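You operate a simulated robot arm through the tools that you are given. There is no shell and no other tool.

You run a simulated robot arm. Do the job below in one go: nothing can be reset, and whatever is moved stays where it is left.

## Task
Run the orange sack on the belt slowly up to the stop eye.
Fine: set forward and slow and switch the eye on before you start; let the eye stop the belt.

It is judged by the outcome, as a careful person would: the job done as asked, and still so three seconds after it is handed in. It fails if anything else is knocked over, pushed out of place, dropped, spilled or broken.

## Robot
A 6-joint arm with a two-finger parallel gripper, fixed in place. Base frame: the origin is on the floor under the middle of its stand, x ahead of it, y to its left, z up. Lengths are in mm, angles in degrees, forces in N, time in s.
It reaches about 1092 mm from its shoulder. Its first joint turns from -115.0 to 115.0 degrees. Payload 3.43 kg.
Tool frame: the origin (TCP) lies between the finger pads and is the grasp point; the fingertips stand 34 mm ahead of it; z points along the fingers, y is the line along which they close. The gripper opens to 128 mm. The fingers are 24 mm wide and 12 mm thick; the gripper's body (48 by 130 mm) begins 96 mm behind the TCP.
Orientation is that of the tool frame in the base frame, as [roll, pitch, yaw] about the fixed x, y, z axes, in that order (R = Rz(yaw) Ry(pitch) Rx(roll)). With the fingers straight down and closing along the base's y, the tool's x points along the base's -x, its y along +y and its z along -z.

## Interface
- The arm moves only by the tool drive_tool. Its argument "motion" is a list of rows, each a list of 3 entries, a list of its own where there are three numbers: the gripper command, from -1 (shut) to 1 (fully open), values between in proportion, then the shift along the tool's x, y, z in mm, then the turn, a rotation vector about the tool's x, y, z in degrees. In form: [[gripper, [dx, dy, dz], [rx, ry, rz]], ...]. A call has 1 to 20 rows; each row shifts and turns the commanded pose from where the row before left it, along the tool's axes as they then stand. A row lasts 0.2 s, in which the tool goes at most 50 mm and 8.6 degrees; a call with a longer step from one row to the next is refused whole, and so is a gripper value outside its range. Where a pose cannot be reached the arm comes as near as it can. A force on the tool above 40 N (or 10 N above the force at the start of the call, whichever is more), or a blocked arm, ends the call early, and 0.2 s more pass. The fingers move at their own pace (about 108 mm/s each) and stop on an object; they squeeze with about 40 N. The grip force told is the motor's: it shows also when the fingers shut on nothing. Time passes only in rows, and 0.2 s behind the last, so rows that do not move let the fingers close. The reply holds the time, the measured pose of the TCP, the force on the tool along the base axes, the opening and the grip force, in the units named above and with some noise, with the torque about the TCP (base axes, N m) and any sound that the robot's microphone picked up.
- Cameras (640 x 400 px; columns grow to the right, rows downward): "scene" is fixed at [50.2, -651.6, 1528.2]; the picture's right is [0.91, -0.42, 0.00], its down [-0.09, -0.20, -0.97] and it looks along [0.41, 0.88, -0.22] (base axes); focal length 360 px, centre (320, 200). "wrist" rides on the gripper at [76, -11, -160] in the tool frame; the picture's right is [0.15, 0.99, 0.00], its down [-0.88, 0.13, -0.46] and it looks along [-0.45, 0.07, 0.89] (tool axes); focal length 234 px, centre (320, 200). There is no depth. A picture from a camera that has moved, and an enlarged one, comes with that camera's place and axes in the base frame and with its lens.
- capture(camera): a new picture of that camera. No time passes.
- lift_body(by): moves the trunk up (or, below 0, down) by that many mm; the arm rides with it, the base frame stays. It gives what a move gives, with no picture.
- zoom(camera, box): a new picture of the part [left, top, right, bottom] of that camera's present view, enlarged. No time passes.
- hand_in(): hands the job in; it is judged then, once.

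Places have to be worked out from the pictures, the camera data and where the tool is seen. Open the gripper and draw the arm clear of the work before you hand the job in, unless the task says otherwise.

The tools are called by a JSON object that holds its "fn" and its "kwargs". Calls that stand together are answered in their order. drive_tool: Moves the arm, as the interface text tells. Its arguments: {"type":"object","properties":{"motion":{"type":"array","items":{"type":"array"}}},"required":["motion"]} The other tools are called the same way: lift_body (by) moves the trunk up or down; capture (camera) takes a picture; zoom (camera, box) takes an enlarged picture of a part of a camera's view; hand_in () hands the job in.

At the start:

```text
time_s: 0.0
eef_pos: [390.6, 280.2, 1355.4]
ee_rot: [-179.9, 0.0, 180.0]
ft_force: [-0.3, 0.1, 0.1]
ft_torque: [0.01, 0.01, -0.03]
finger_gap: 128.1
grip_force: 0.0
trunk travel left (down, up): [-675.0, 115.0]
```

scene: 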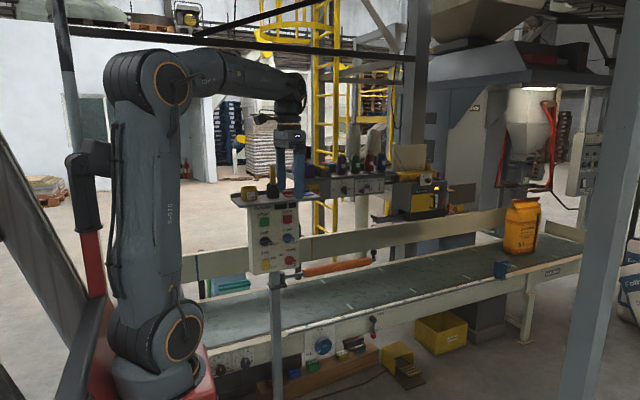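
wrist: 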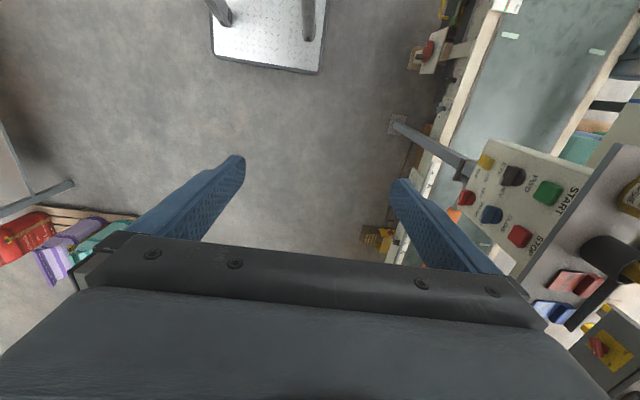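

The pictures show a control box on a post beside a belt with an orange sack on it. I'll enlarge the views to read the labels and find the parts.

{"fn": "zoom", "kwargs": {"camera": "scene", "box": [225, 170, 325, 290]}}

{"fn": "zoom", "kwargs": {"camera": "scene", "box": [440, 180, 600, 300]}}

{"fn": "zoom", "kwargs": {"camera": "scene", "box": [200, 300, 440, 400]}}

{"fn": "zoom", "kwargs": {"camera": "wrist", "box": [400, 120, 640, 380]}}

{"fn": "zoom", "kwargs": {"camera": "scene", "box": [300, 130, 480, 240]}}

```text
3.33 times, centred on (275, 230) of scene
camera zoom: at [50.2, -651.6, 1528.2], right [0.91, -0.42, 0.0], down [-0.09, -0.2, -0.97], along [0.41, 0.88, -0.22], focal length 1199 px, centre (470, 100)
```

zoom: 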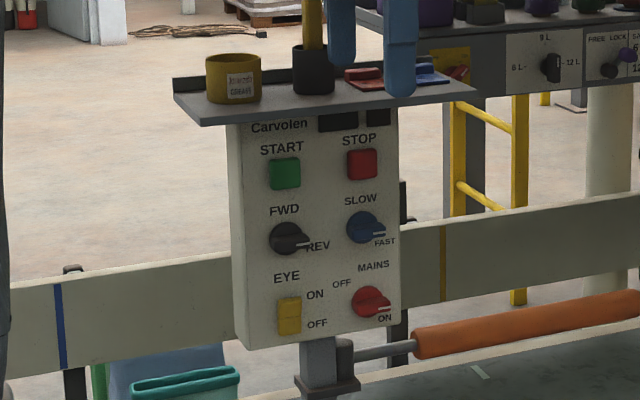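

```text
3.33 times, centred on (520, 240) of scene
camera zoom: at [50.2, -651.6, 1528.2], right [0.91, -0.42, 0.0], down [-0.09, -0.2, -0.97], along [0.41, 0.88, -0.22], focal length 1199 px, centre (-347, 67)
```

zoom: 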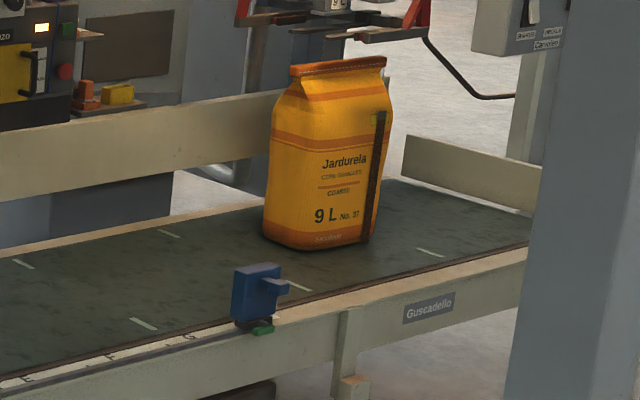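

```text
2.67 times, centred on (320, 350) of scene
camera zoom: at [50.2, -651.6, 1528.2], right [0.91, -0.42, 0.0], down [-0.09, -0.2, -0.97], along [0.41, 0.88, -0.22], focal length 959 px, centre (320, -200)
```

zoom: 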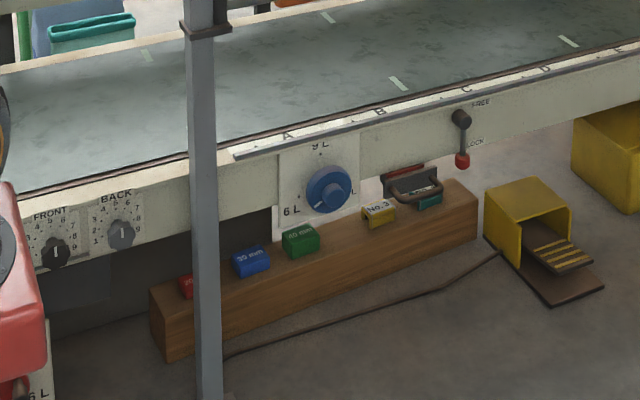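

```text
1.54 times, centred on (520, 250) of wrist
camera zoom: at [314.7, 268.0, 1514.7], right [-0.15, 0.99, 0.0], down [0.88, 0.13, 0.46], along [0.45, 0.07, -0.89], focal length 360 px, centre (12, 123)
```

zoom: 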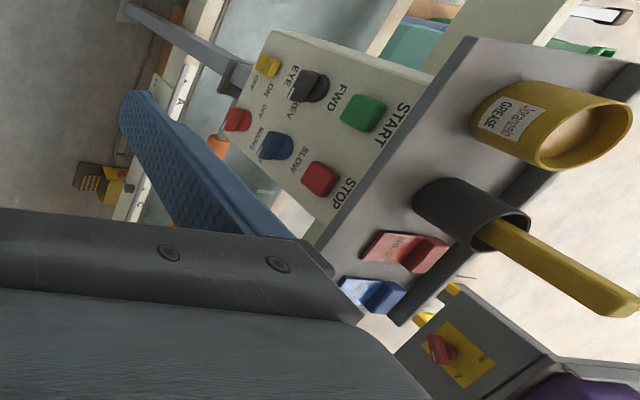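

```text
3.56 times, centred on (390, 185) of scene
camera zoom: at [50.2, -651.6, 1528.2], right [0.91, -0.42, 0.0], down [-0.09, -0.2, -0.97], along [0.41, 0.88, -0.22], focal length 1279 px, centre (71, 253)
```

zoom: 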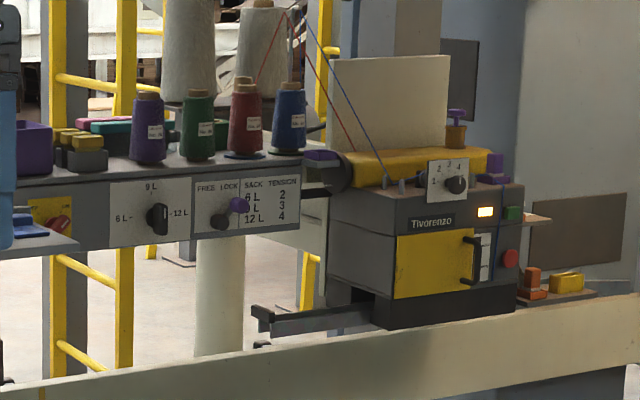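

Triangulating from both cameras, the panel faces -y at about y≈730. START is near (438,722,1117), STOP (540,725,1116), FWD/REV (438,716,1035), SLOW/FAST (537,714,1035), EYE rocker (440,726,929) and MAINS (545,716,936). I'll move a little nearer in free space and turn the tool to point along +y for a close look with the wrist camera.

{"fn": "drive_tool", "kwargs": {"motion": [[1, [-7, 25, 25], [0, 0, 0]], [1, [-7, 25, 25], [0, 0, 0]], [1, [-7, 25, 25], [0, 0, 0]], [1, [-7, 25, 25], [0, 0, 0]], [1, [0, 0, 0], [-8.2, 0, 0]], [1, [0, 0, 0], [-8.2, 0, 0]], [1, [0, 0, 0], [-8.2, 0, 0]], [1, [0, 0, 0], [-8.2, 0, 0]], [1, [0, 0, 0], [-8.2, 0, 0]], [1, [0, 0, 0], [-8.2, 0, 0]], [1, [0, 0, 0], [-8.2, 0, 0]], [1, [0, 0, 0], [-8.2, 0, 0]], [1, [0, 0, 0], [-8.2, 0, 0]], [1, [0, 0, 0], [-8.2, 0, 0]], [1, [0, 0, 0], [-8.0, 0, 0]]]}}

```text
time_s: 3.2
eef_pos: [417.7, 379.7, 1254.4]
ee_rot: [89.9, 0.2, 179.9]
ft_force: [-1.0, -0.2, -0.8]
ft_torque: [-0.03, 0.0, -0.02]
finger_gap: 127.8
grip_force: 0.1
trunk travel left (down, up): [-675.0, 115.0]
```

The tool now points along +y with the fingers closing vertically. I'll go down to panel height, still well clear of it, and look.

{"fn": "drive_tool", "kwargs": {"motion": [[1, [0, -40, 0], [0, 0, 0]], [1, [0, -40, 0], [0, 0, 0]], [1, [0, -40, 0], [0, 0, 0]], [1, [0, -40, 0], [0, 0, 0]], [1, [0, -40, 0], [0, 0, 0]], [1, [0, 0, 0], [0, 0, 0]]]}}

{"fn": "capture", "kwargs": {"camera": "wrist"}}

{"fn": "capture", "kwargs": {"camera": "scene"}}

```text
time_s: 4.6
eef_pos: [419.0, 377.7, 1054.1]
ee_rot: [90.0, 0.0, -180.0]
ft_force: [0.1, -0.1, -0.2]
ft_torque: [0.01, -0.02, 0.0]
finger_gap: 127.9
grip_force: 0.0
trunk travel left (down, up): [-675.0, 115.0]
```

```text
taken
camera wrist: at [342.7, 218.6, 1042.6], right [-0.15, 0.0, 0.99], down [0.88, -0.46, 0.13], along [0.45, 0.89, 0.07], focal length 234 px, centre (320, 200)
```

wrist: 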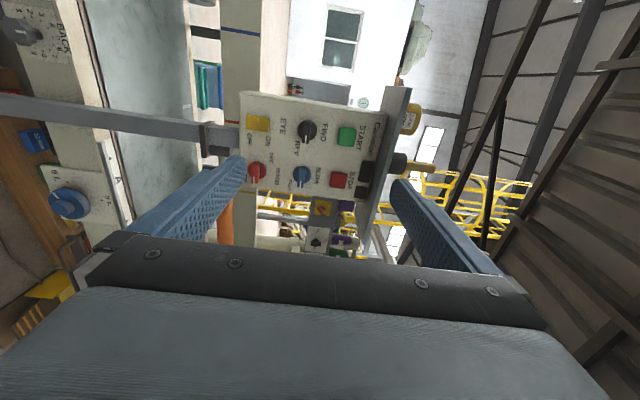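

```text
taken
```

scene: 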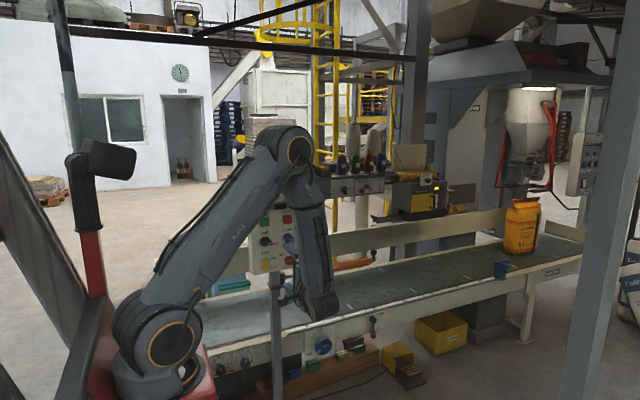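

The wrist camera now sees the panel, lying on its side in the picture. I'll enlarge it to read the switch positions.

{"fn": "zoom", "kwargs": {"camera": "wrist", "box": [225, 85, 425, 210]}}

{"fn": "zoom", "kwargs": {"camera": "scene", "box": [235, 195, 315, 280]}}

```text
3.20 times, centred on (325, 148) of wrist
camera zoom: at [342.7, 218.6, 1042.6], right [-0.15, 0.0, 0.99], down [0.88, -0.46, 0.13], along [0.45, 0.89, 0.07], focal length 749 px, centre (304, 368)
```

zoom: 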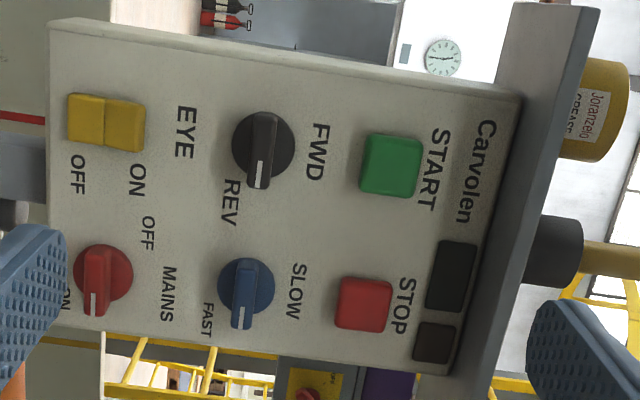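

```text
4.71 times, centred on (275, 238) of scene
camera zoom: at [50.2, -651.6, 1528.2], right [0.91, -0.42, 0.0], down [-0.09, -0.2, -0.97], along [0.41, 0.88, -0.22], focal length 1693 px, centre (532, 24)
```

zoom: 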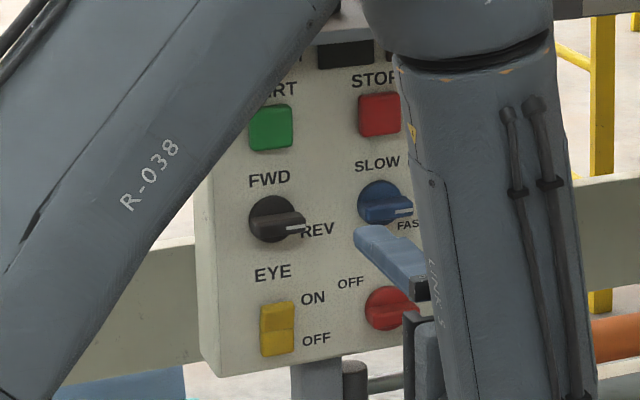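

FWD/REV points right (REV), SLOW/FAST points right (FAST) and MAINS points to ON. Both selectors need a quarter turn counter-clockwise. I'll move closer to the FWD knob at about (439.5, 715, 1032) to measure the handle.

{"fn": "drive_tool", "kwargs": {"motion": [[1, [-4.2, -4.4, 40], [0, 0, 0]], [1, [-4.2, -4.4, 40], [0, 0, 0]], [1, [-4.2, -4.4, 40], [0, 0, 0]], [1, [-4.2, -4.4, 40], [0, 0, 0]], [1, [-4.2, -4.4, 40], [0, 0, 0]], [1, [0, 0, 0], [0, 0, 0]], [1, [0, 0, 0], [0, 0, 0]]]}}

{"fn": "capture", "kwargs": {"camera": "wrist"}}

{"fn": "zoom", "kwargs": {"camera": "wrist", "box": [200, 50, 440, 200]}}

{"fn": "zoom", "kwargs": {"camera": "scene", "box": [235, 195, 315, 280]}}

```text
time_s: 6.2
eef_pos: [441.1, 579.9, 1030.6]
ee_rot: [90.0, 0.0, 180.0]
ft_force: [-0.7, -0.7, 0.3]
ft_torque: [0.03, 0.05, 0.01]
finger_gap: 128.1
grip_force: 0.1
trunk travel left (down, up): [-675.0, 115.0]
```

```text
taken
camera wrist: at [365.8, 420.5, 1019.4], right [-0.15, 0.0, 0.99], down [0.88, -0.46, 0.13], along [0.45, 0.89, 0.07], focal length 234 px, centre (320, 200)
```

wrist: 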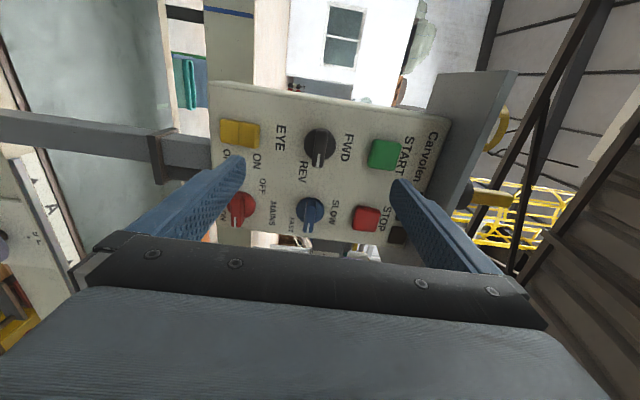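

```text
2.67 times, centred on (320, 125) of wrist
camera zoom: at [365.8, 420.5, 1019.4], right [-0.15, 0.0, 0.99], down [0.88, -0.46, 0.13], along [0.45, 0.89, 0.07], focal length 624 px, centre (320, 400)
```

zoom: 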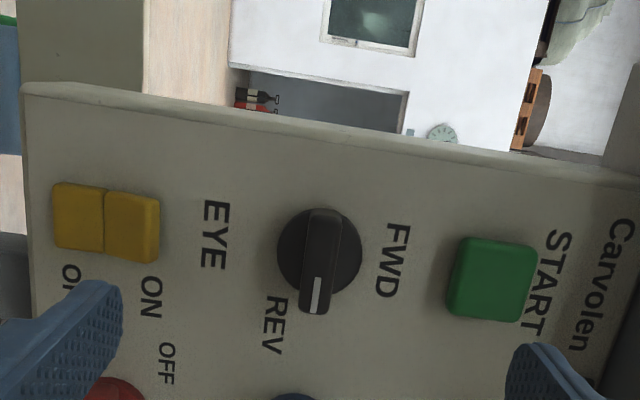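

```text
4.71 times, centred on (275, 238) of scene
camera zoom: at [50.2, -651.6, 1528.2], right [0.91, -0.42, 0.0], down [-0.09, -0.2, -0.97], along [0.41, 0.88, -0.22], focal length 1693 px, centre (532, 24)
```

zoom: 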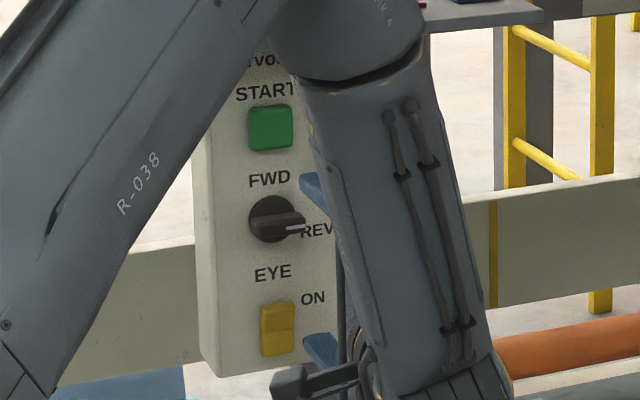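

I can read the FWD handle as a bar roughly 15 mm wide on a 40 mm disc. I'll zoom in closely on the knob and rocker from both cameras to get their depths.

{"fn": "zoom", "kwargs": {"camera": "scene", "box": [255, 222, 287, 242]}}

{"fn": "zoom", "kwargs": {"camera": "wrist", "box": [290, 115, 354, 175]}}

{"fn": "zoom", "kwargs": {"camera": "wrist", "box": [205, 100, 285, 160]}}

{"fn": "zoom", "kwargs": {"camera": "scene", "box": [255, 250, 287, 275]}}

```text
16.00 times, centred on (271, 232) of scene
camera zoom: at [50.2, -651.6, 1528.2], right [0.91, -0.42, 0.0], down [-0.09, -0.2, -0.97], along [0.41, 0.88, -0.22], focal length 5755 px, centre (1104, -312)
```

zoom: 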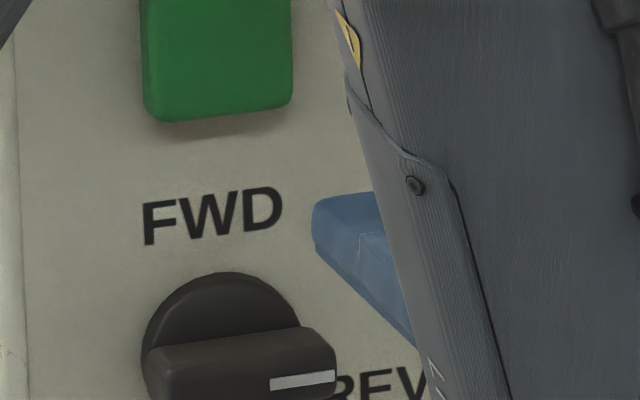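

```text
6.67 times, centred on (322, 145) of wrist
camera zoom: at [365.8, 420.5, 1019.4], right [-0.15, 0.0, 0.99], down [0.88, -0.46, 0.13], along [0.45, 0.89, 0.07], focal length 1561 px, centre (307, 567)
```

zoom: 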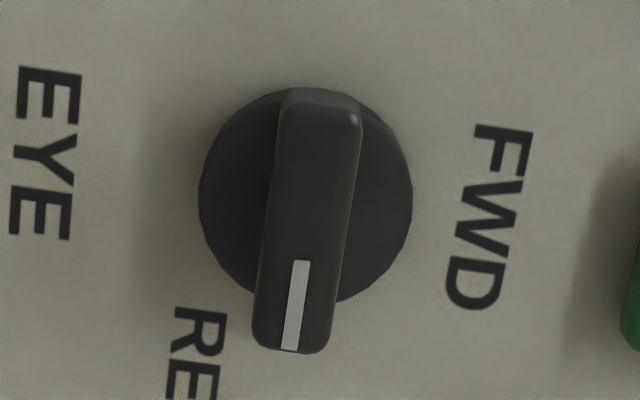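

```text
6.67 times, centred on (245, 130) of wrist
camera zoom: at [365.8, 420.5, 1019.4], right [-0.15, 0.0, 0.99], down [0.88, -0.46, 0.13], along [0.45, 0.89, 0.07], focal length 1561 px, centre (820, 667)
```

zoom: 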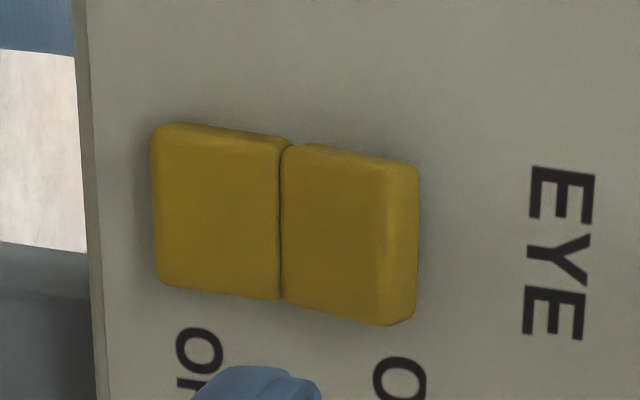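

```text
16.00 times, centred on (271, 262) of scene
camera zoom: at [50.2, -651.6, 1528.2], right [0.91, -0.42, 0.0], down [-0.09, -0.2, -0.97], along [0.41, 0.88, -0.22], focal length 5755 px, centre (1104, -800)
```

zoom: 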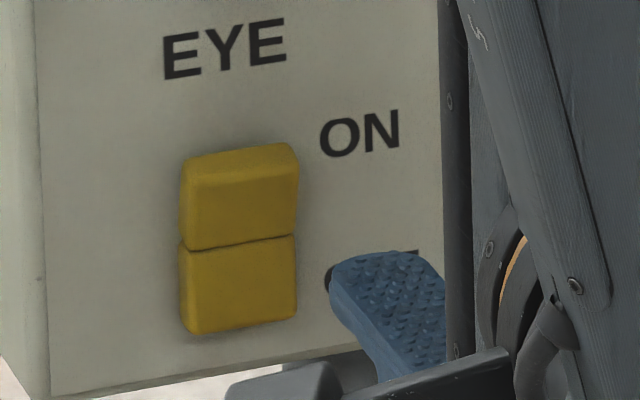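

The upper half of the rocker stands proud, so the eye is off. The panel face works out at y≈734 and the FWD handle front at y≈708. I'll take one more close look at the knob's profile to get the disc thickness before gripping.

{"fn": "zoom", "kwargs": {"camera": "scene", "box": [257, 232, 281, 250]}}

{"fn": "zoom", "kwargs": {"camera": "wrist", "box": [285, 180, 345, 240]}}

```text
16.00 times, centred on (269, 241) of scene
camera zoom: at [50.2, -651.6, 1528.2], right [0.91, -0.42, 0.0], down [-0.09, -0.2, -0.97], along [0.41, 0.88, -0.22], focal length 5755 px, centre (1136, -456)
```

zoom: 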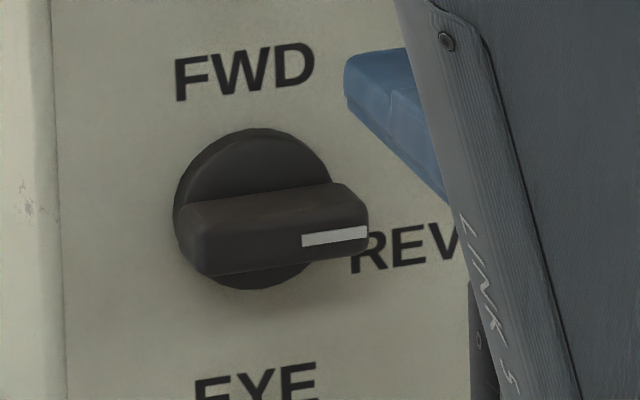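

```text
6.67 times, centred on (315, 210) of wrist
camera zoom: at [365.8, 420.5, 1019.4], right [-0.15, 0.0, 0.99], down [0.88, -0.46, 0.13], along [0.45, 0.89, 0.07], focal length 1561 px, centre (353, 133)
```

zoom: 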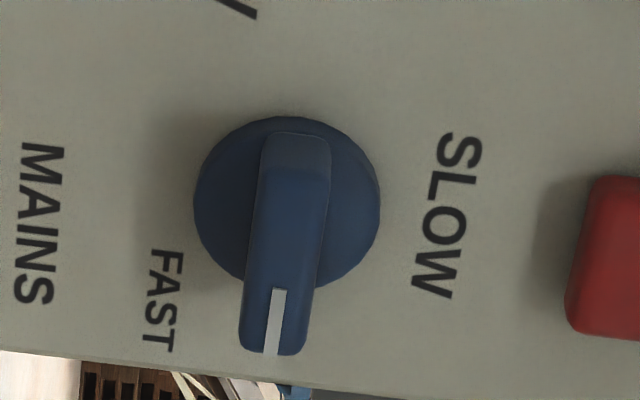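

Handle height comes out near 19 mm (y≈708–727) on a thin disc, so fingertips at y≈722 will grip it clear of the disc. Before touching anything I'll rehearse the -90° turn about the tool axis in free space, and set the finger gap to about 44 mm.

{"fn": "drive_tool", "kwargs": {"motion": [[-0.31, [0, 0, 0], [0, 0, -8.2]], [-0.31, [0, 0, 0], [0, 0, -8.2]], [-0.31, [0, 0, 0], [0, 0, -8.2]], [-0.31, [0, 0, 0], [0, 0, -8.2]], [-0.31, [0, 0, 0], [0, 0, -8.2]], [-0.31, [0, 0, 0], [0, 0, -8.2]], [-0.31, [0, 0, 0], [0, 0, -8.2]], [-0.31, [0, 0, 0], [0, 0, -8.2]], [-0.31, [0, 0, 0], [0, 0, -8.2]], [-0.31, [0, 0, 0], [0, 0, -8.2]], [-0.31, [0, 0, 0], [0, 0, -8.0]], [-0.31, [0, 0, 0], [0, 0, 0]]]}}

{"fn": "capture", "kwargs": {"camera": "wrist"}}

{"fn": "zoom", "kwargs": {"camera": "wrist", "box": [270, 90, 430, 190]}}

```text
time_s: 8.8
eef_pos: [439.3, 579.5, 1033.1]
ee_rot: [-92.2, 89.9, -2.2]
ft_force: [-0.4, 0.2, 0.2]
ft_torque: [0.04, -0.02, 0.02]
finger_gap: 43.9
grip_force: 0.0
trunk travel left (down, up): [-675.0, 115.0]
```

```text
taken
camera wrist: at [450.9, 419.4, 957.5], right [-0.99, 0.0, -0.15], down [-0.13, -0.46, 0.88], along [-0.07, 0.89, 0.45], focal length 234 px, centre (320, 200)
```

wrist: 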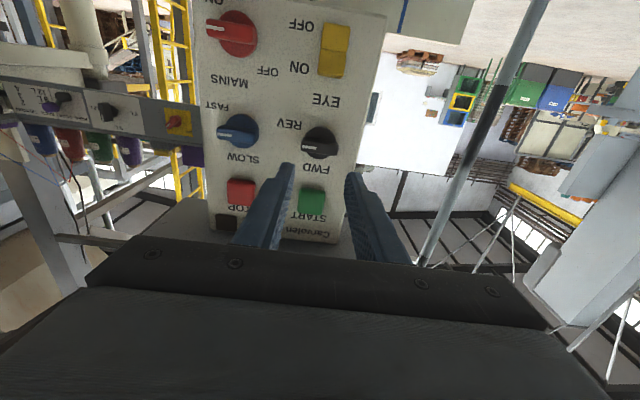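

```text
4.00 times, centred on (350, 140) of wrist
camera zoom: at [450.9, 419.4, 957.5], right [-0.99, 0.0, -0.15], down [-0.13, -0.46, 0.88], along [-0.07, 0.89, 0.45], focal length 937 px, centre (200, 440)
```

zoom: 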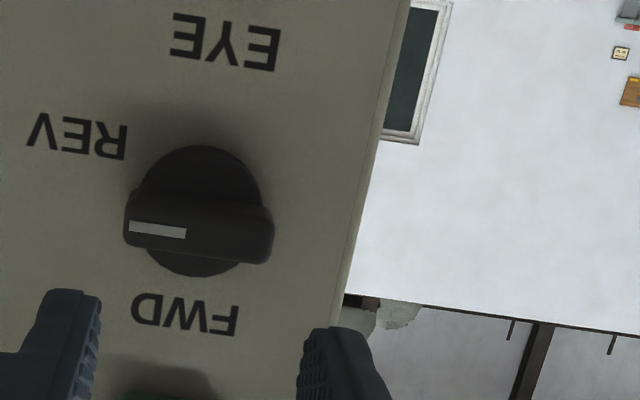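

The turn works and the second view puts the knob axis at about (440.5, 730, 1031). I'll turn back, keeping the 44 mm gap, then check the pose.

{"fn": "drive_tool", "kwargs": {"motion": [[-0.31, [0, 0, 0], [0, 0, 8.2]], [-0.31, [0, 0, 0], [0, 0, 8.2]], [-0.31, [0, 0, 0], [0, 0, 8.2]], [-0.31, [0, 0, 0], [0, 0, 8.2]], [-0.31, [0, 0, 0], [0, 0, 8.2]], [-0.31, [0, 0, 0], [0, 0, 8.2]], [-0.31, [0, 0, 0], [0, 0, 8.2]], [-0.31, [0, 0, 0], [0, 0, 8.2]], [-0.31, [0, 0, 0], [0, 0, 8.2]], [-0.31, [0, 0, 0], [0, 0, 8.2]], [-0.31, [0, 0, 0], [0, 0, 8.0]], [-0.31, [0, 0, 20], [0, 0, 0]], [-0.31, [0, 0, 20], [0, 0, 0]], [-0.31, [0, 0, 20], [0, 0, 0]], [-0.31, [0, 0, 0], [0, 0, 0]], [-0.31, [0, 0, 0], [0, 0, 0]]]}}

{"fn": "capture", "kwargs": {"camera": "wrist"}}

{"fn": "zoom", "kwargs": {"camera": "wrist", "box": [260, 110, 380, 200]}}

{"fn": "zoom", "kwargs": {"camera": "scene", "box": [250, 215, 298, 250]}}

```text
time_s: 12.2
eef_pos: [438.4, 639.3, 1032.7]
ee_rot: [90.0, 0.0, 179.9]
ft_force: [-0.2, -0.2, -0.7]
ft_torque: [0.02, 0.01, 0.0]
finger_gap: 44.3
grip_force: 0.1
trunk travel left (down, up): [-675.0, 115.0]
```

```text
taken
camera wrist: at [363.9, 479.2, 1021.7], right [-0.15, 0.0, 0.99], down [0.88, -0.46, 0.13], along [0.45, 0.89, 0.07], focal length 234 px, centre (320, 200)
```

wrist: 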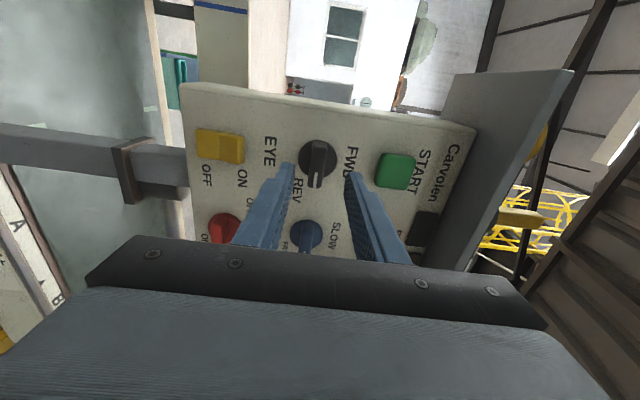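

```text
4.44 times, centred on (320, 155) of wrist
camera zoom: at [363.9, 479.2, 1021.7], right [-0.15, 0.0, 0.99], down [0.88, -0.46, 0.13], along [0.45, 0.89, 0.07], focal length 1041 px, centre (320, 400)
```

zoom: 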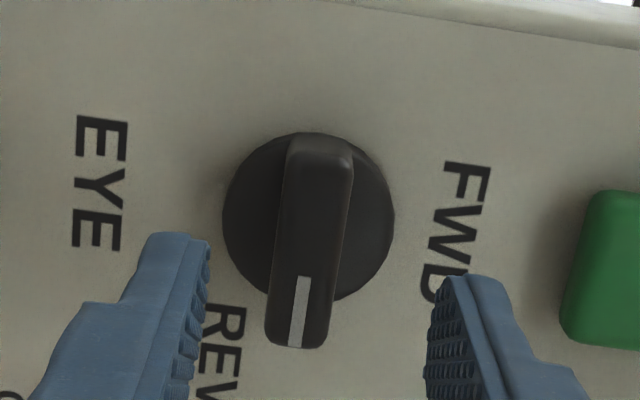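

```text
11.43 times, centred on (274, 232) of scene
camera zoom: at [50.2, -651.6, 1528.2], right [0.91, -0.42, 0.0], down [-0.09, -0.2, -0.97], along [0.41, 0.88, -0.22], focal length 4111 px, centre (846, -171)
```

zoom: 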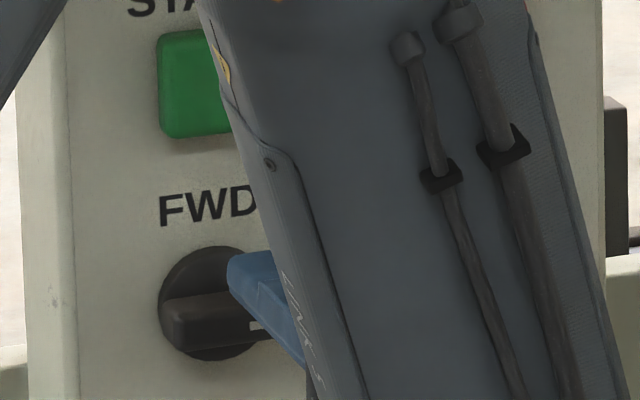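

The knob axis sits about +3 mm in x and -2.5 mm in z from the tool axis. I'll correct that and advance so the fingertips straddle the handle at y≈721.

{"fn": "drive_tool", "kwargs": {"motion": [[-0.31, [-3, -2.5, 0], [0, 0, 0]], [-0.31, [0, 0, 12], [0, 0, 0]], [-0.31, [0, 0, 12], [0, 0, 0]], [-0.31, [0, 0, 12], [0, 0, 0]], [-0.31, [0, 0, 12], [0, 0, 0]], [-0.31, [0, 0, 0], [0, 0, 0]], [-0.31, [0, 0, 0], [0, 0, 0]]]}}

{"fn": "zoom", "kwargs": {"camera": "wrist", "box": [260, 110, 380, 200]}}

{"fn": "zoom", "kwargs": {"camera": "scene", "box": [250, 215, 298, 250]}}

```text
time_s: 13.8
eef_pos: [441.6, 686.9, 1032.0]
ee_rot: [89.9, 0.0, 179.9]
ft_force: [-0.5, -0.9, 0.3]
ft_torque: [-0.04, 0.02, 0.0]
finger_gap: 44.3
grip_force: 0.0
trunk travel left (down, up): [-675.0, 115.0]
```

```text
4.44 times, centred on (320, 155) of wrist
camera zoom: at [366.7, 527.0, 1020.4], right [-0.15, 0.0, 0.99], down [0.88, -0.46, 0.13], along [0.45, 0.89, 0.07], focal length 1041 px, centre (320, 400)
```

zoom: 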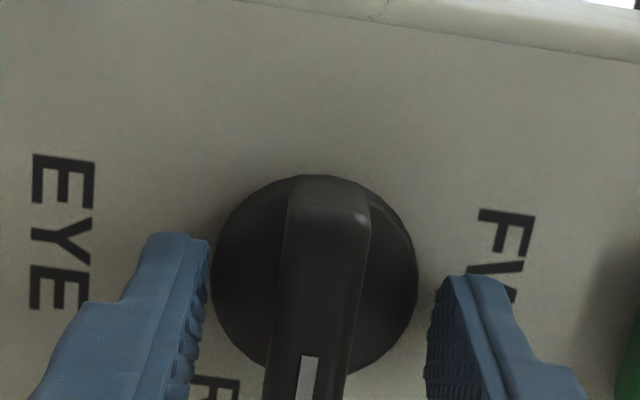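

```text
11.43 times, centred on (274, 232) of scene
camera zoom: at [50.2, -651.6, 1528.2], right [0.91, -0.42, 0.0], down [-0.09, -0.2, -0.97], along [0.41, 0.88, -0.22], focal length 4111 px, centre (846, -171)
```

zoom: 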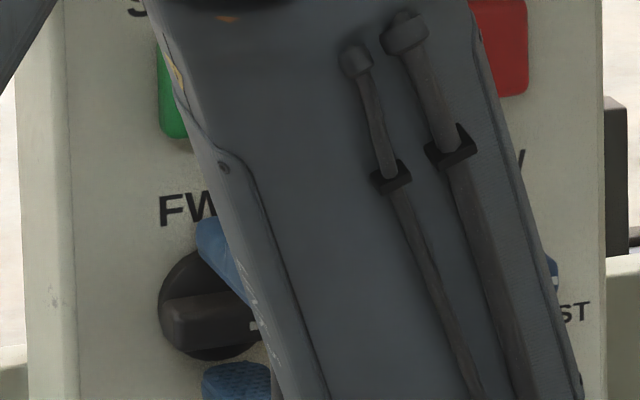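

The disc is centred on the tool axis to within about 1 mm and the fingers straddle the handle. I'll close on it.

{"fn": "drive_tool", "kwargs": {"motion": [[-1, [0, 0, 0], [0, 0, 0]], [-1, [0, 0, 0], [0, 0, 0]], [-1, [0, 0, 0], [0, 0, 0]]]}}

{"fn": "zoom", "kwargs": {"camera": "wrist", "box": [260, 110, 380, 200]}}

```text
time_s: 14.6
eef_pos: [442.9, 685.6, 1029.5]
ee_rot: [90.1, -0.1, 179.9]
ft_force: [-0.3, -20.1, -11.2]
ft_torque: [0.11, -0.09, -0.21]
finger_gap: 14.9
grip_force: 45.0
trunk travel left (down, up): [-675.0, 115.0]
```

```text
4.44 times, centred on (320, 155) of wrist
camera zoom: at [367.2, 525.5, 1019.4], right [-0.14, 0.0, 0.99], down [0.88, -0.46, 0.13], along [0.45, 0.89, 0.06], focal length 1041 px, centre (320, 400)
```

zoom: 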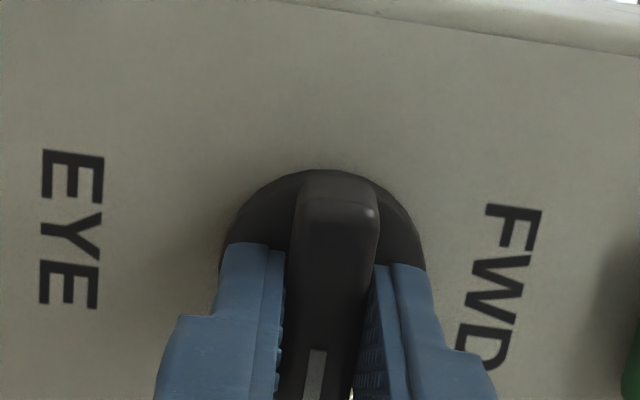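

The handle is gripped (14.9 mm) with some preload of -20 N along y and -11 N along z. I'll ease that by 2 mm and 1 mm, then turn -90° about the tool axis.

{"fn": "drive_tool", "kwargs": {"motion": [[-1, [0, -1, -2], [0, 0, 0]], [-1, [0, 0, 0], [0, 0, 0]]]}}

```text
time_s: 15.2
eef_pos: [443.2, 684.1, 1030.2]
ee_rot: [90.0, -0.1, 179.9]
ft_force: [2.8, -4.6, -7.9]
ft_torque: [-0.25, -0.04, -1.58]
finger_gap: 14.7
grip_force: 44.9
trunk travel left (down, up): [-675.0, 115.0]
```

The preload dropped to about 5–8 N. Now I'll turn the handle counter-clockwise.

{"fn": "drive_tool", "kwargs": {"motion": [[-1, [0, 0, 0], [0, 0, -6]], [-1, [0, 0, 0], [0, 0, -6]], [-1, [0, 0, 0], [0, 0, -6]], [-1, [0, 0, 0], [0, 0, -6]], [-1, [0, 0, 0], [0, 0, -6]], [-1, [0, 0, 0], [0, 0, -6]], [-1, [0, 0, 0], [0, 0, -6]], [-1, [0, 0, 0], [0, 0, -6]]]}}

{"fn": "zoom", "kwargs": {"camera": "wrist", "box": [260, 110, 380, 200]}}

```text
time_s: 17.0
eef_pos: [441.9, 686.5, 1032.1]
ee_rot: [89.6, 48.3, 179.8]
ft_force: [-0.4, -8.8, 24.7]
ft_torque: [-0.61, 0.04, 0.49]
finger_gap: 15.1
grip_force: 44.9
trunk travel left (down, up): [-675.0, 115.0]
```

```text
4.44 times, centred on (320, 155) of wrist
camera zoom: at [400.3, 525.7, 967.4], right [-0.84, 0.0, 0.55], down [0.49, -0.46, 0.74], along [0.25, 0.89, 0.38], focal length 1041 px, centre (320, 400)
```

zoom: 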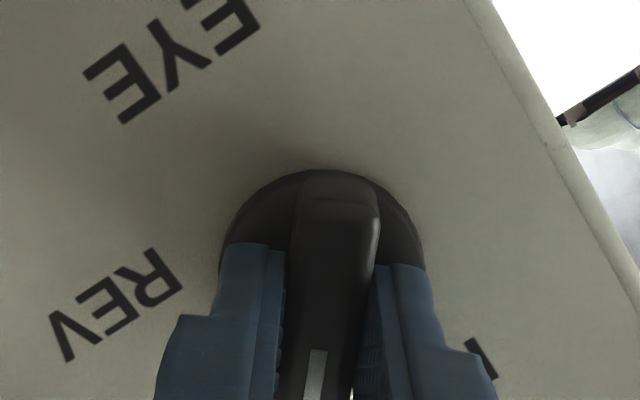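

The handle is following the fingers (48° so far), with a 25 N upward reaction on the tool. I'll shift up about 2 mm to ease it and finish the remaining 42°.

{"fn": "drive_tool", "kwargs": {"motion": [[-1, [-1.5, 1.3, 0], [0, 0, 0]], [-1, [0, 0, 0], [0, 0, -6]], [-1, [0, 0, 0], [0, 0, -6]], [-1, [0, 0, 0], [0, 0, -6]], [-1, [0, 0, 0], [0, 0, -6]], [-1, [0, 0, 0], [0, 0, -6]], [-1, [0, 0, 0], [0, 0, -6]], [-1, [0, 0, 0], [0, 0, -6]], [-1, [0, 0, 0], [0, 0, 0]]]}}

{"fn": "zoom", "kwargs": {"camera": "wrist", "box": [260, 110, 380, 200]}}

```text
time_s: 19.0
eef_pos: [439.6, 686.0, 1032.7]
ee_rot: [-58.6, 89.9, 31.5]
ft_force: [-11.4, -8.7, 20.3]
ft_torque: [0.74, 0.17, -0.01]
finger_gap: 14.9
grip_force: 45.4
trunk travel left (down, up): [-675.0, 115.0]
```

```text
4.44 times, centred on (320, 155) of wrist
camera zoom: at [452.1, 525.5, 956.9], right [-0.99, 0.0, -0.15], down [-0.13, -0.46, 0.88], along [-0.07, 0.89, 0.45], focal length 1041 px, centre (320, 400)
```

zoom: 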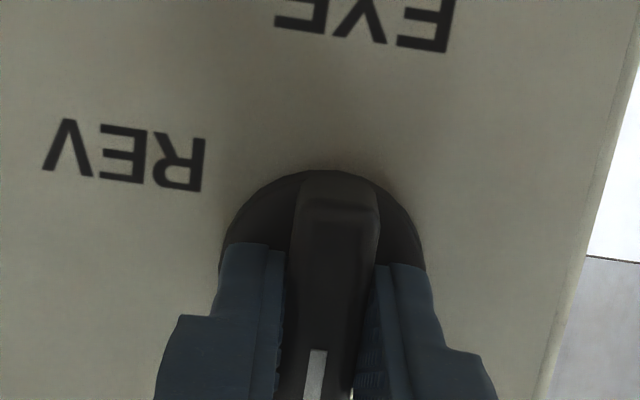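

The handle has turned a full 90° and the mark now points up to FWD. I'll open to 44 mm, draw straight back and check it stayed.

{"fn": "drive_tool", "kwargs": {"motion": [[-0.31, [0, 0, 0], [0, 0, 0]], [-0.31, [0, 0, 0], [0, 0, 0]], [-0.31, [0, 0, -16], [0, 0, 0]], [-0.31, [0, 0, -16], [0, 0, 0]], [-0.31, [0, 0, -16], [0, 0, 0]], [-0.31, [0, 0, -20], [0, 0, 0]], [-0.31, [0, 0, -20], [0, 0, 0]], [-0.31, [0, 0, 0], [0, 0, 0]]]}}

{"fn": "zoom", "kwargs": {"camera": "wrist", "box": [220, 60, 420, 200]}}

{"fn": "zoom", "kwargs": {"camera": "scene", "box": [235, 200, 315, 280]}}

```text
time_s: 20.8
eef_pos: [441.7, 596.4, 1033.0]
ee_rot: [-179.9, 90.0, -89.9]
ft_force: [0.2, 0.0, 0.7]
ft_torque: [-0.01, -0.03, 0.05]
finger_gap: 44.4
grip_force: 0.1
trunk travel left (down, up): [-675.0, 115.0]
```

```text
2.86 times, centred on (320, 130) of wrist
camera zoom: at [453.4, 437.2, 956.6], right [-0.99, 0.0, -0.15], down [-0.13, -0.46, 0.88], along [-0.07, 0.89, 0.45], focal length 669 px, centre (320, 400)
```

zoom: 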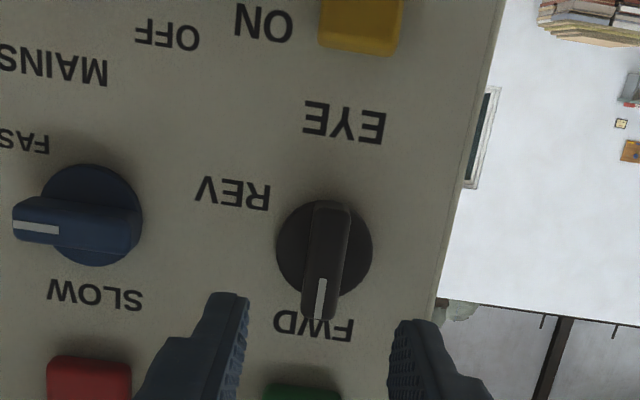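

```text
5.00 times, centred on (275, 240) of scene
camera zoom: at [50.2, -651.6, 1528.2], right [0.91, -0.42, 0.0], down [-0.09, -0.2, -0.97], along [0.41, 0.88, -0.22], focal length 1798 px, centre (545, 0)
```

zoom: 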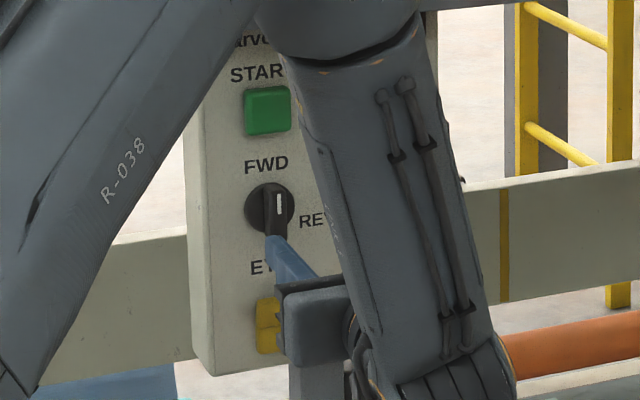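

FWD is set and stayed put. I'll turn the tool back and shift +100 mm in x to line up with the SLOW/FAST knob at about (542, 1031).

{"fn": "drive_tool", "kwargs": {"motion": [[-0.31, [0, 0, 0], [0, 0, 8.2]], [-0.31, [0, 0, 0], [0, 0, 8.2]], [-0.31, [0, 0, 0], [0, 0, 8.2]], [-0.31, [0, 0, 0], [0, 0, 8.2]], [-0.31, [0, 0, 0], [0, 0, 8.2]], [-0.31, [0, 0, 0], [0, 0, 8.2]], [-0.31, [0, 0, 0], [0, 0, 8.2]], [-0.31, [0, 0, 0], [0, 0, 8.2]], [-0.31, [0, 0, 0], [0, 0, 8.2]], [-0.31, [0, 0, 0], [0, 0, 8.2]], [-0.31, [0, 0, 0], [0, 0, 8.0]], [-0.31, [-25, -0.5, 0], [0, 0, 0]], [-0.31, [-25, -0.5, 0], [0, 0, 0]], [-0.31, [-25, -0.5, 0], [0, 0, 0]], [-0.31, [-25, -0.5, 0], [0, 0, 0]], [-0.31, [0, 0, 20], [0, 0, 0]], [-0.31, [0, 0, 20], [0, 0, 0]], [-0.31, [0, 0, 0], [0, 0, 0]], [-0.31, [0, 0, 0], [0, 0, 0]]]}}

{"fn": "capture", "kwargs": {"camera": "wrist"}}

{"fn": "zoom", "kwargs": {"camera": "wrist", "box": [260, 110, 380, 200]}}

{"fn": "capture", "kwargs": {"camera": "scene"}}

```text
time_s: 24.8
eef_pos: [540.1, 638.1, 1030.4]
ee_rot: [90.0, 0.0, 180.0]
ft_force: [0.7, 0.6, 0.3]
ft_torque: [0.03, 0.02, 0.0]
finger_gap: 44.3
grip_force: 0.0
trunk travel left (down, up): [-675.0, 115.0]
```

```text
taken
camera wrist: at [465.7, 476.4, 1018.6], right [-0.15, 0.0, 0.99], down [0.88, -0.46, 0.13], along [0.45, 0.89, 0.07], focal length 234 px, centre (320, 200)
```

wrist: 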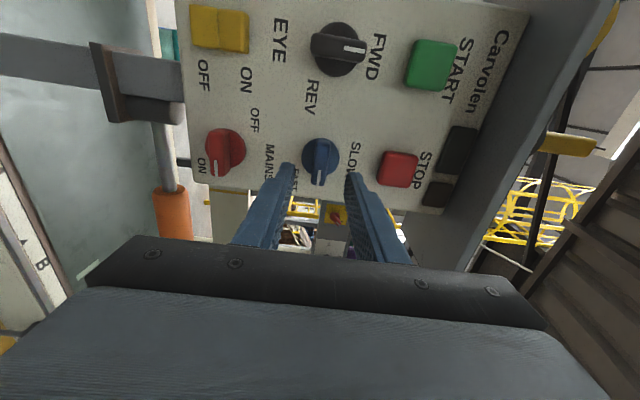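

```text
4.44 times, centred on (320, 155) of wrist
camera zoom: at [465.7, 476.4, 1018.6], right [-0.15, 0.0, 0.99], down [0.88, -0.46, 0.13], along [0.45, 0.89, 0.07], focal length 1041 px, centre (320, 400)
```

zoom: 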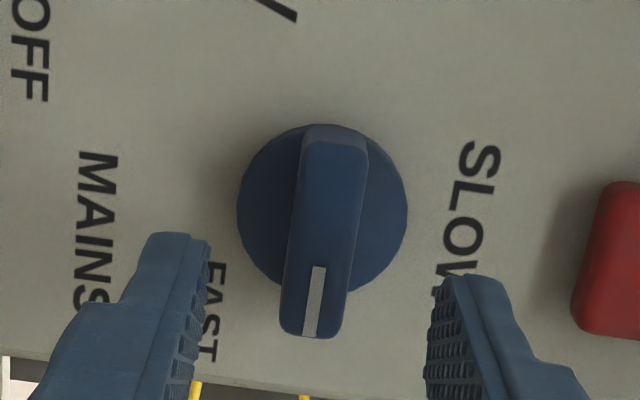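

```text
taken
```

scene: 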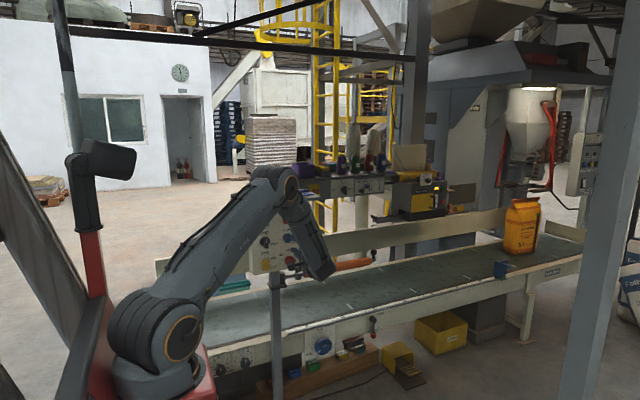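

The SLOW/FAST knob is centred to within 1 mm of the tool axis. I'll trim and advance, stopping 2 mm shorter than last time to avoid preload.

{"fn": "drive_tool", "kwargs": {"motion": [[-0.31, [0.8, 0.8, 0], [0, 0, 0]], [-0.31, [0, 0, 12], [0, 0, 0]], [-0.31, [0, 0, 12], [0, 0, 0]], [-0.31, [0, 0, 11], [0, 0, 0]], [-0.31, [0, 0, 10.5], [0, 0, 0]], [-0.31, [0, 0, 0], [0, 0, 0]], [-0.31, [0, 0, 0], [0, 0, 0]]]}}

{"fn": "zoom", "kwargs": {"camera": "wrist", "box": [260, 110, 380, 200]}}

```text
time_s: 26.4
eef_pos: [541.4, 682.9, 1030.6]
ee_rot: [90.0, 0.0, 180.0]
ft_force: [0.1, -0.2, -0.7]
ft_torque: [0.04, -0.01, 0.0]
finger_gap: 44.3
grip_force: 0.0
trunk travel left (down, up): [-675.0, 115.0]
```

```text
4.44 times, centred on (320, 155) of wrist
camera zoom: at [466.0, 522.7, 1019.7], right [-0.15, 0.0, 0.99], down [0.88, -0.46, 0.13], along [0.45, 0.89, 0.07], focal length 1041 px, centre (320, 400)
```

zoom: 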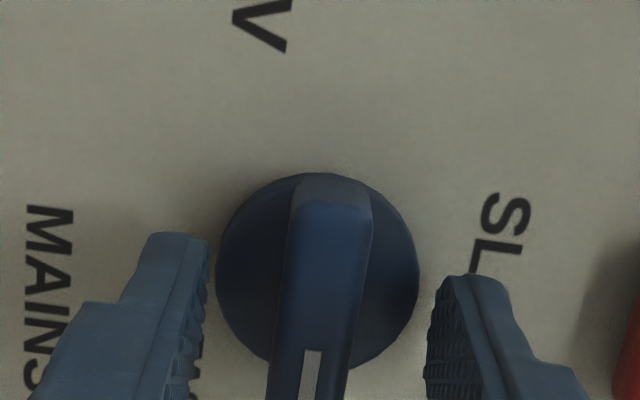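

The disc is centred (column 318 as expected). I'll close on the handle.

{"fn": "drive_tool", "kwargs": {"motion": [[-1, [0, 0, 0], [0, 0, 0]], [-1, [0, 0, 0], [0, 0, 0]], [-1, [0, 0, 0], [0, 0, 0]]]}}

```text
time_s: 27.2
eef_pos: [541.9, 683.2, 1030.0]
ee_rot: [90.1, 0.0, -179.9]
ft_force: [-0.5, -0.1, -4.8]
ft_torque: [0.01, -0.03, -0.41]
finger_gap: 14.7
grip_force: 44.9
trunk travel left (down, up): [-675.0, 115.0]
```

The handle is gripped with hardly any preload. I'll turn it counter-clockwise in the same way, half first.

{"fn": "drive_tool", "kwargs": {"motion": [[-1, [0, 0, 0], [0, 0, -6]], [-1, [0, 0, 0], [0, 0, -6]], [-1, [0, 0, 0], [0, 0, -6]], [-1, [0, 0, 0], [0, 0, -6]], [-1, [0, 0, 0], [0, 0, -6]], [-1, [0, 0, 0], [0, 0, -6]], [-1, [0, 0, 0], [0, 0, -6]], [-1, [0, 0, 0], [0, 0, -6]]]}}

```text
time_s: 29.0
eef_pos: [541.1, 683.0, 1031.4]
ee_rot: [89.9, 48.2, -180.0]
ft_force: [-6.5, -5.0, 4.5]
ft_torque: [0.41, 0.0, -0.3]
finger_gap: 15.3
grip_force: 45.3
trunk travel left (down, up): [-675.0, 115.0]
```

The turn is at 48° with low forces. I'll continue to 90°.

{"fn": "drive_tool", "kwargs": {"motion": [[-1, [0, 0, 0], [0, 0, -6]], [-1, [0, 0, 0], [0, 0, -6]], [-1, [0, 0, 0], [0, 0, -6]], [-1, [0, 0, 0], [0, 0, -6]], [-1, [0, 0, 0], [0, 0, -6]], [-1, [0, 0, 0], [0, 0, -6]], [-1, [0, 0, 0], [0, 0, -6]], [-1, [0, 0, 0], [0, 0, 0]]]}}

{"fn": "zoom", "kwargs": {"camera": "wrist", "box": [220, 60, 420, 200]}}

```text
time_s: 30.8
eef_pos: [540.7, 683.5, 1030.6]
ee_rot: [-61.0, 89.8, 29.0]
ft_force: [-15.4, -9.8, 13.0]
ft_torque: [-0.47, 0.13, 0.29]
finger_gap: 14.6
grip_force: 44.7
trunk travel left (down, up): [-675.0, 115.0]
```

```text
2.86 times, centred on (320, 130) of wrist
camera zoom: at [552.0, 522.8, 955.5], right [-0.99, 0.0, -0.15], down [-0.13, -0.46, 0.88], along [-0.07, 0.89, 0.45], focal length 669 px, centre (320, 400)
```

zoom: 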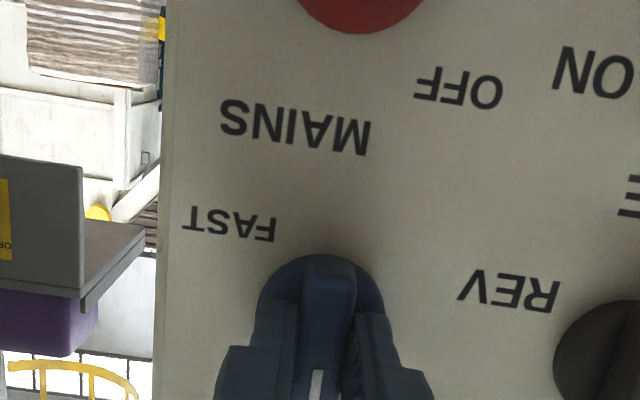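

The knob has turned to SLOW. I'll open, draw straight back and check both selectors.

{"fn": "drive_tool", "kwargs": {"motion": [[-0.31, [0, 0, 0], [0, 0, 0]], [-0.31, [0, 0, 0], [0, 0, 0]], [-0.31, [0, 0, -16], [0, 0, 0]], [-0.31, [0, 0, -16], [0, 0, 0]], [-0.31, [0, 0, -16], [0, 0, 0]], [-0.31, [0, 0, -20], [0, 0, 0]], [-0.31, [0, 0, -20], [0, 0, 0]], [-0.31, [0, 0, 0], [0, 0, 0]]]}}

{"fn": "capture", "kwargs": {"camera": "wrist"}}

{"fn": "zoom", "kwargs": {"camera": "wrist", "box": [260, 60, 460, 200]}}

```text
time_s: 32.6
eef_pos: [540.9, 595.1, 1030.4]
ee_rot: [21.7, 89.9, 111.6]
ft_force: [1.4, -0.3, -0.2]
ft_torque: [-0.01, 0.03, -0.03]
finger_gap: 44.1
grip_force: 0.0
trunk travel left (down, up): [-675.0, 115.0]
```

```text
taken
camera wrist: at [552.8, 434.4, 954.4], right [-0.99, 0.0, -0.15], down [-0.13, -0.46, 0.88], along [-0.07, 0.89, 0.45], focal length 234 px, centre (320, 200)
```

wrist: 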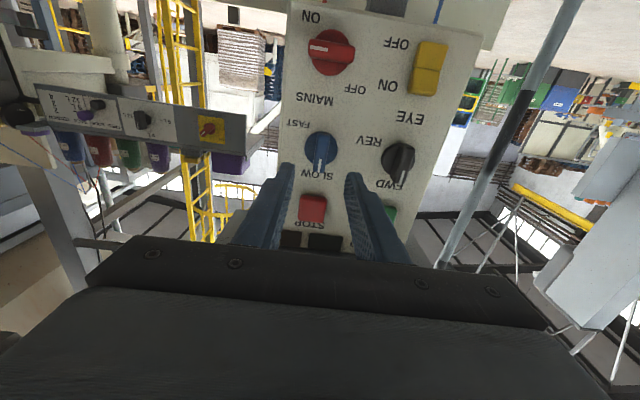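

```text
2.86 times, centred on (360, 130) of wrist
camera zoom: at [552.8, 434.4, 954.4], right [-0.99, 0.0, -0.15], down [-0.13, -0.46, 0.88], along [-0.07, 0.89, 0.45], focal length 669 px, centre (206, 400)
```

zoom: 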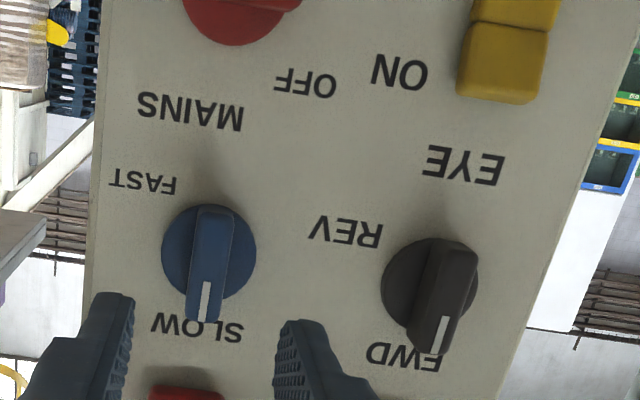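

Both selectors now point up (FWD, SLOW) and MAINS is still ON. Next is the eye rocker: it spans z≈901–953 at x≈441, so I'll close the fingers and line up on its upper half at about (441, 944).

{"fn": "drive_tool", "kwargs": {"motion": [[-1, [28.8, 33.3, 0], [0, 0, 0]], [-1, [28.8, 33.3, 0], [0, 0, 0]], [-1, [28.8, 33.3, 0], [0, 0, 0]], [-1, [0, 0, 15], [0, 0, 0]], [-1, [0, 0, 15], [0, 0, 0]], [-1, [0, 0, 15], [0, 0, 0]], [-1, [0, 0, 0], [0, 0, 0]], [-1, [0, 0, 0], [0, 0, 0]]]}}

{"fn": "capture", "kwargs": {"camera": "wrist"}}

{"fn": "zoom", "kwargs": {"camera": "wrist", "box": [240, 80, 400, 200]}}

{"fn": "zoom", "kwargs": {"camera": "scene", "box": [245, 235, 309, 280]}}

```text
time_s: 34.4
eef_pos: [442.1, 640.6, 942.9]
ee_rot: [-19.9, 90.0, 70.1]
ft_force: [-0.5, 0.5, -0.4]
ft_torque: [0.01, -0.01, -0.02]
finger_gap: 0.0
grip_force: 33.0
trunk travel left (down, up): [-675.0, 115.0]
```

```text
taken
camera wrist: at [453.2, 480.4, 867.4], right [-0.99, 0.0, -0.15], down [-0.13, -0.46, 0.88], along [-0.07, 0.89, 0.45], focal length 234 px, centre (320, 200)
```

wrist: 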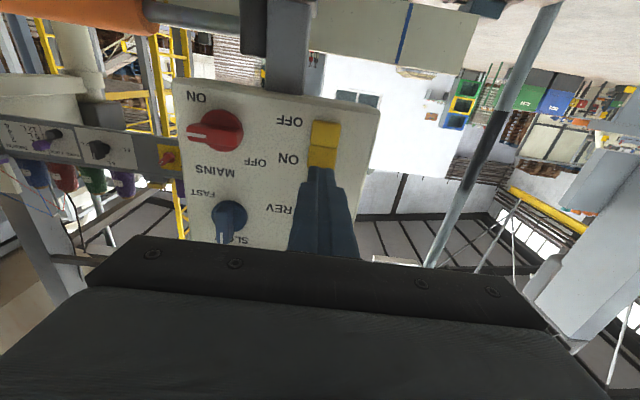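

```text
3.33 times, centred on (320, 140) of wrist
camera zoom: at [453.2, 480.4, 867.4], right [-0.99, 0.0, -0.15], down [-0.13, -0.46, 0.88], along [-0.07, 0.89, 0.45], focal length 781 px, centre (320, 400)
```

zoom: 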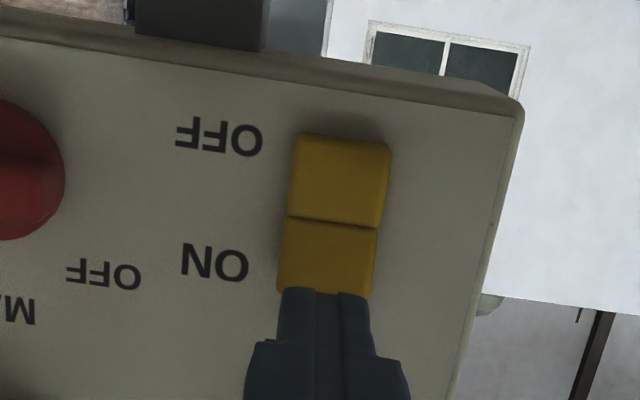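

```text
8.89 times, centred on (277, 258) of scene
camera zoom: at [50.2, -651.6, 1528.2], right [0.91, -0.42, 0.0], down [-0.09, -0.2, -0.97], along [0.41, 0.88, -0.22], focal length 3197 px, centre (702, -311)
```

zoom: 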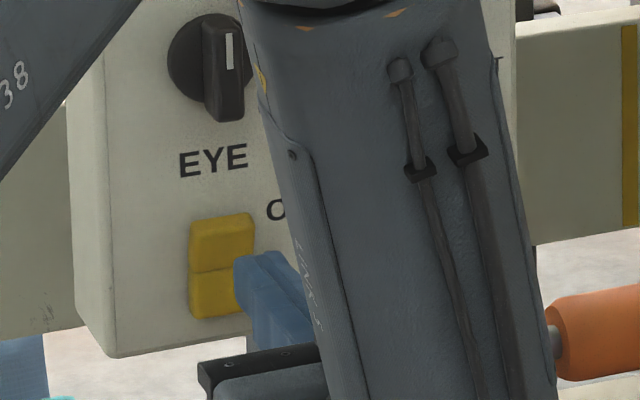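

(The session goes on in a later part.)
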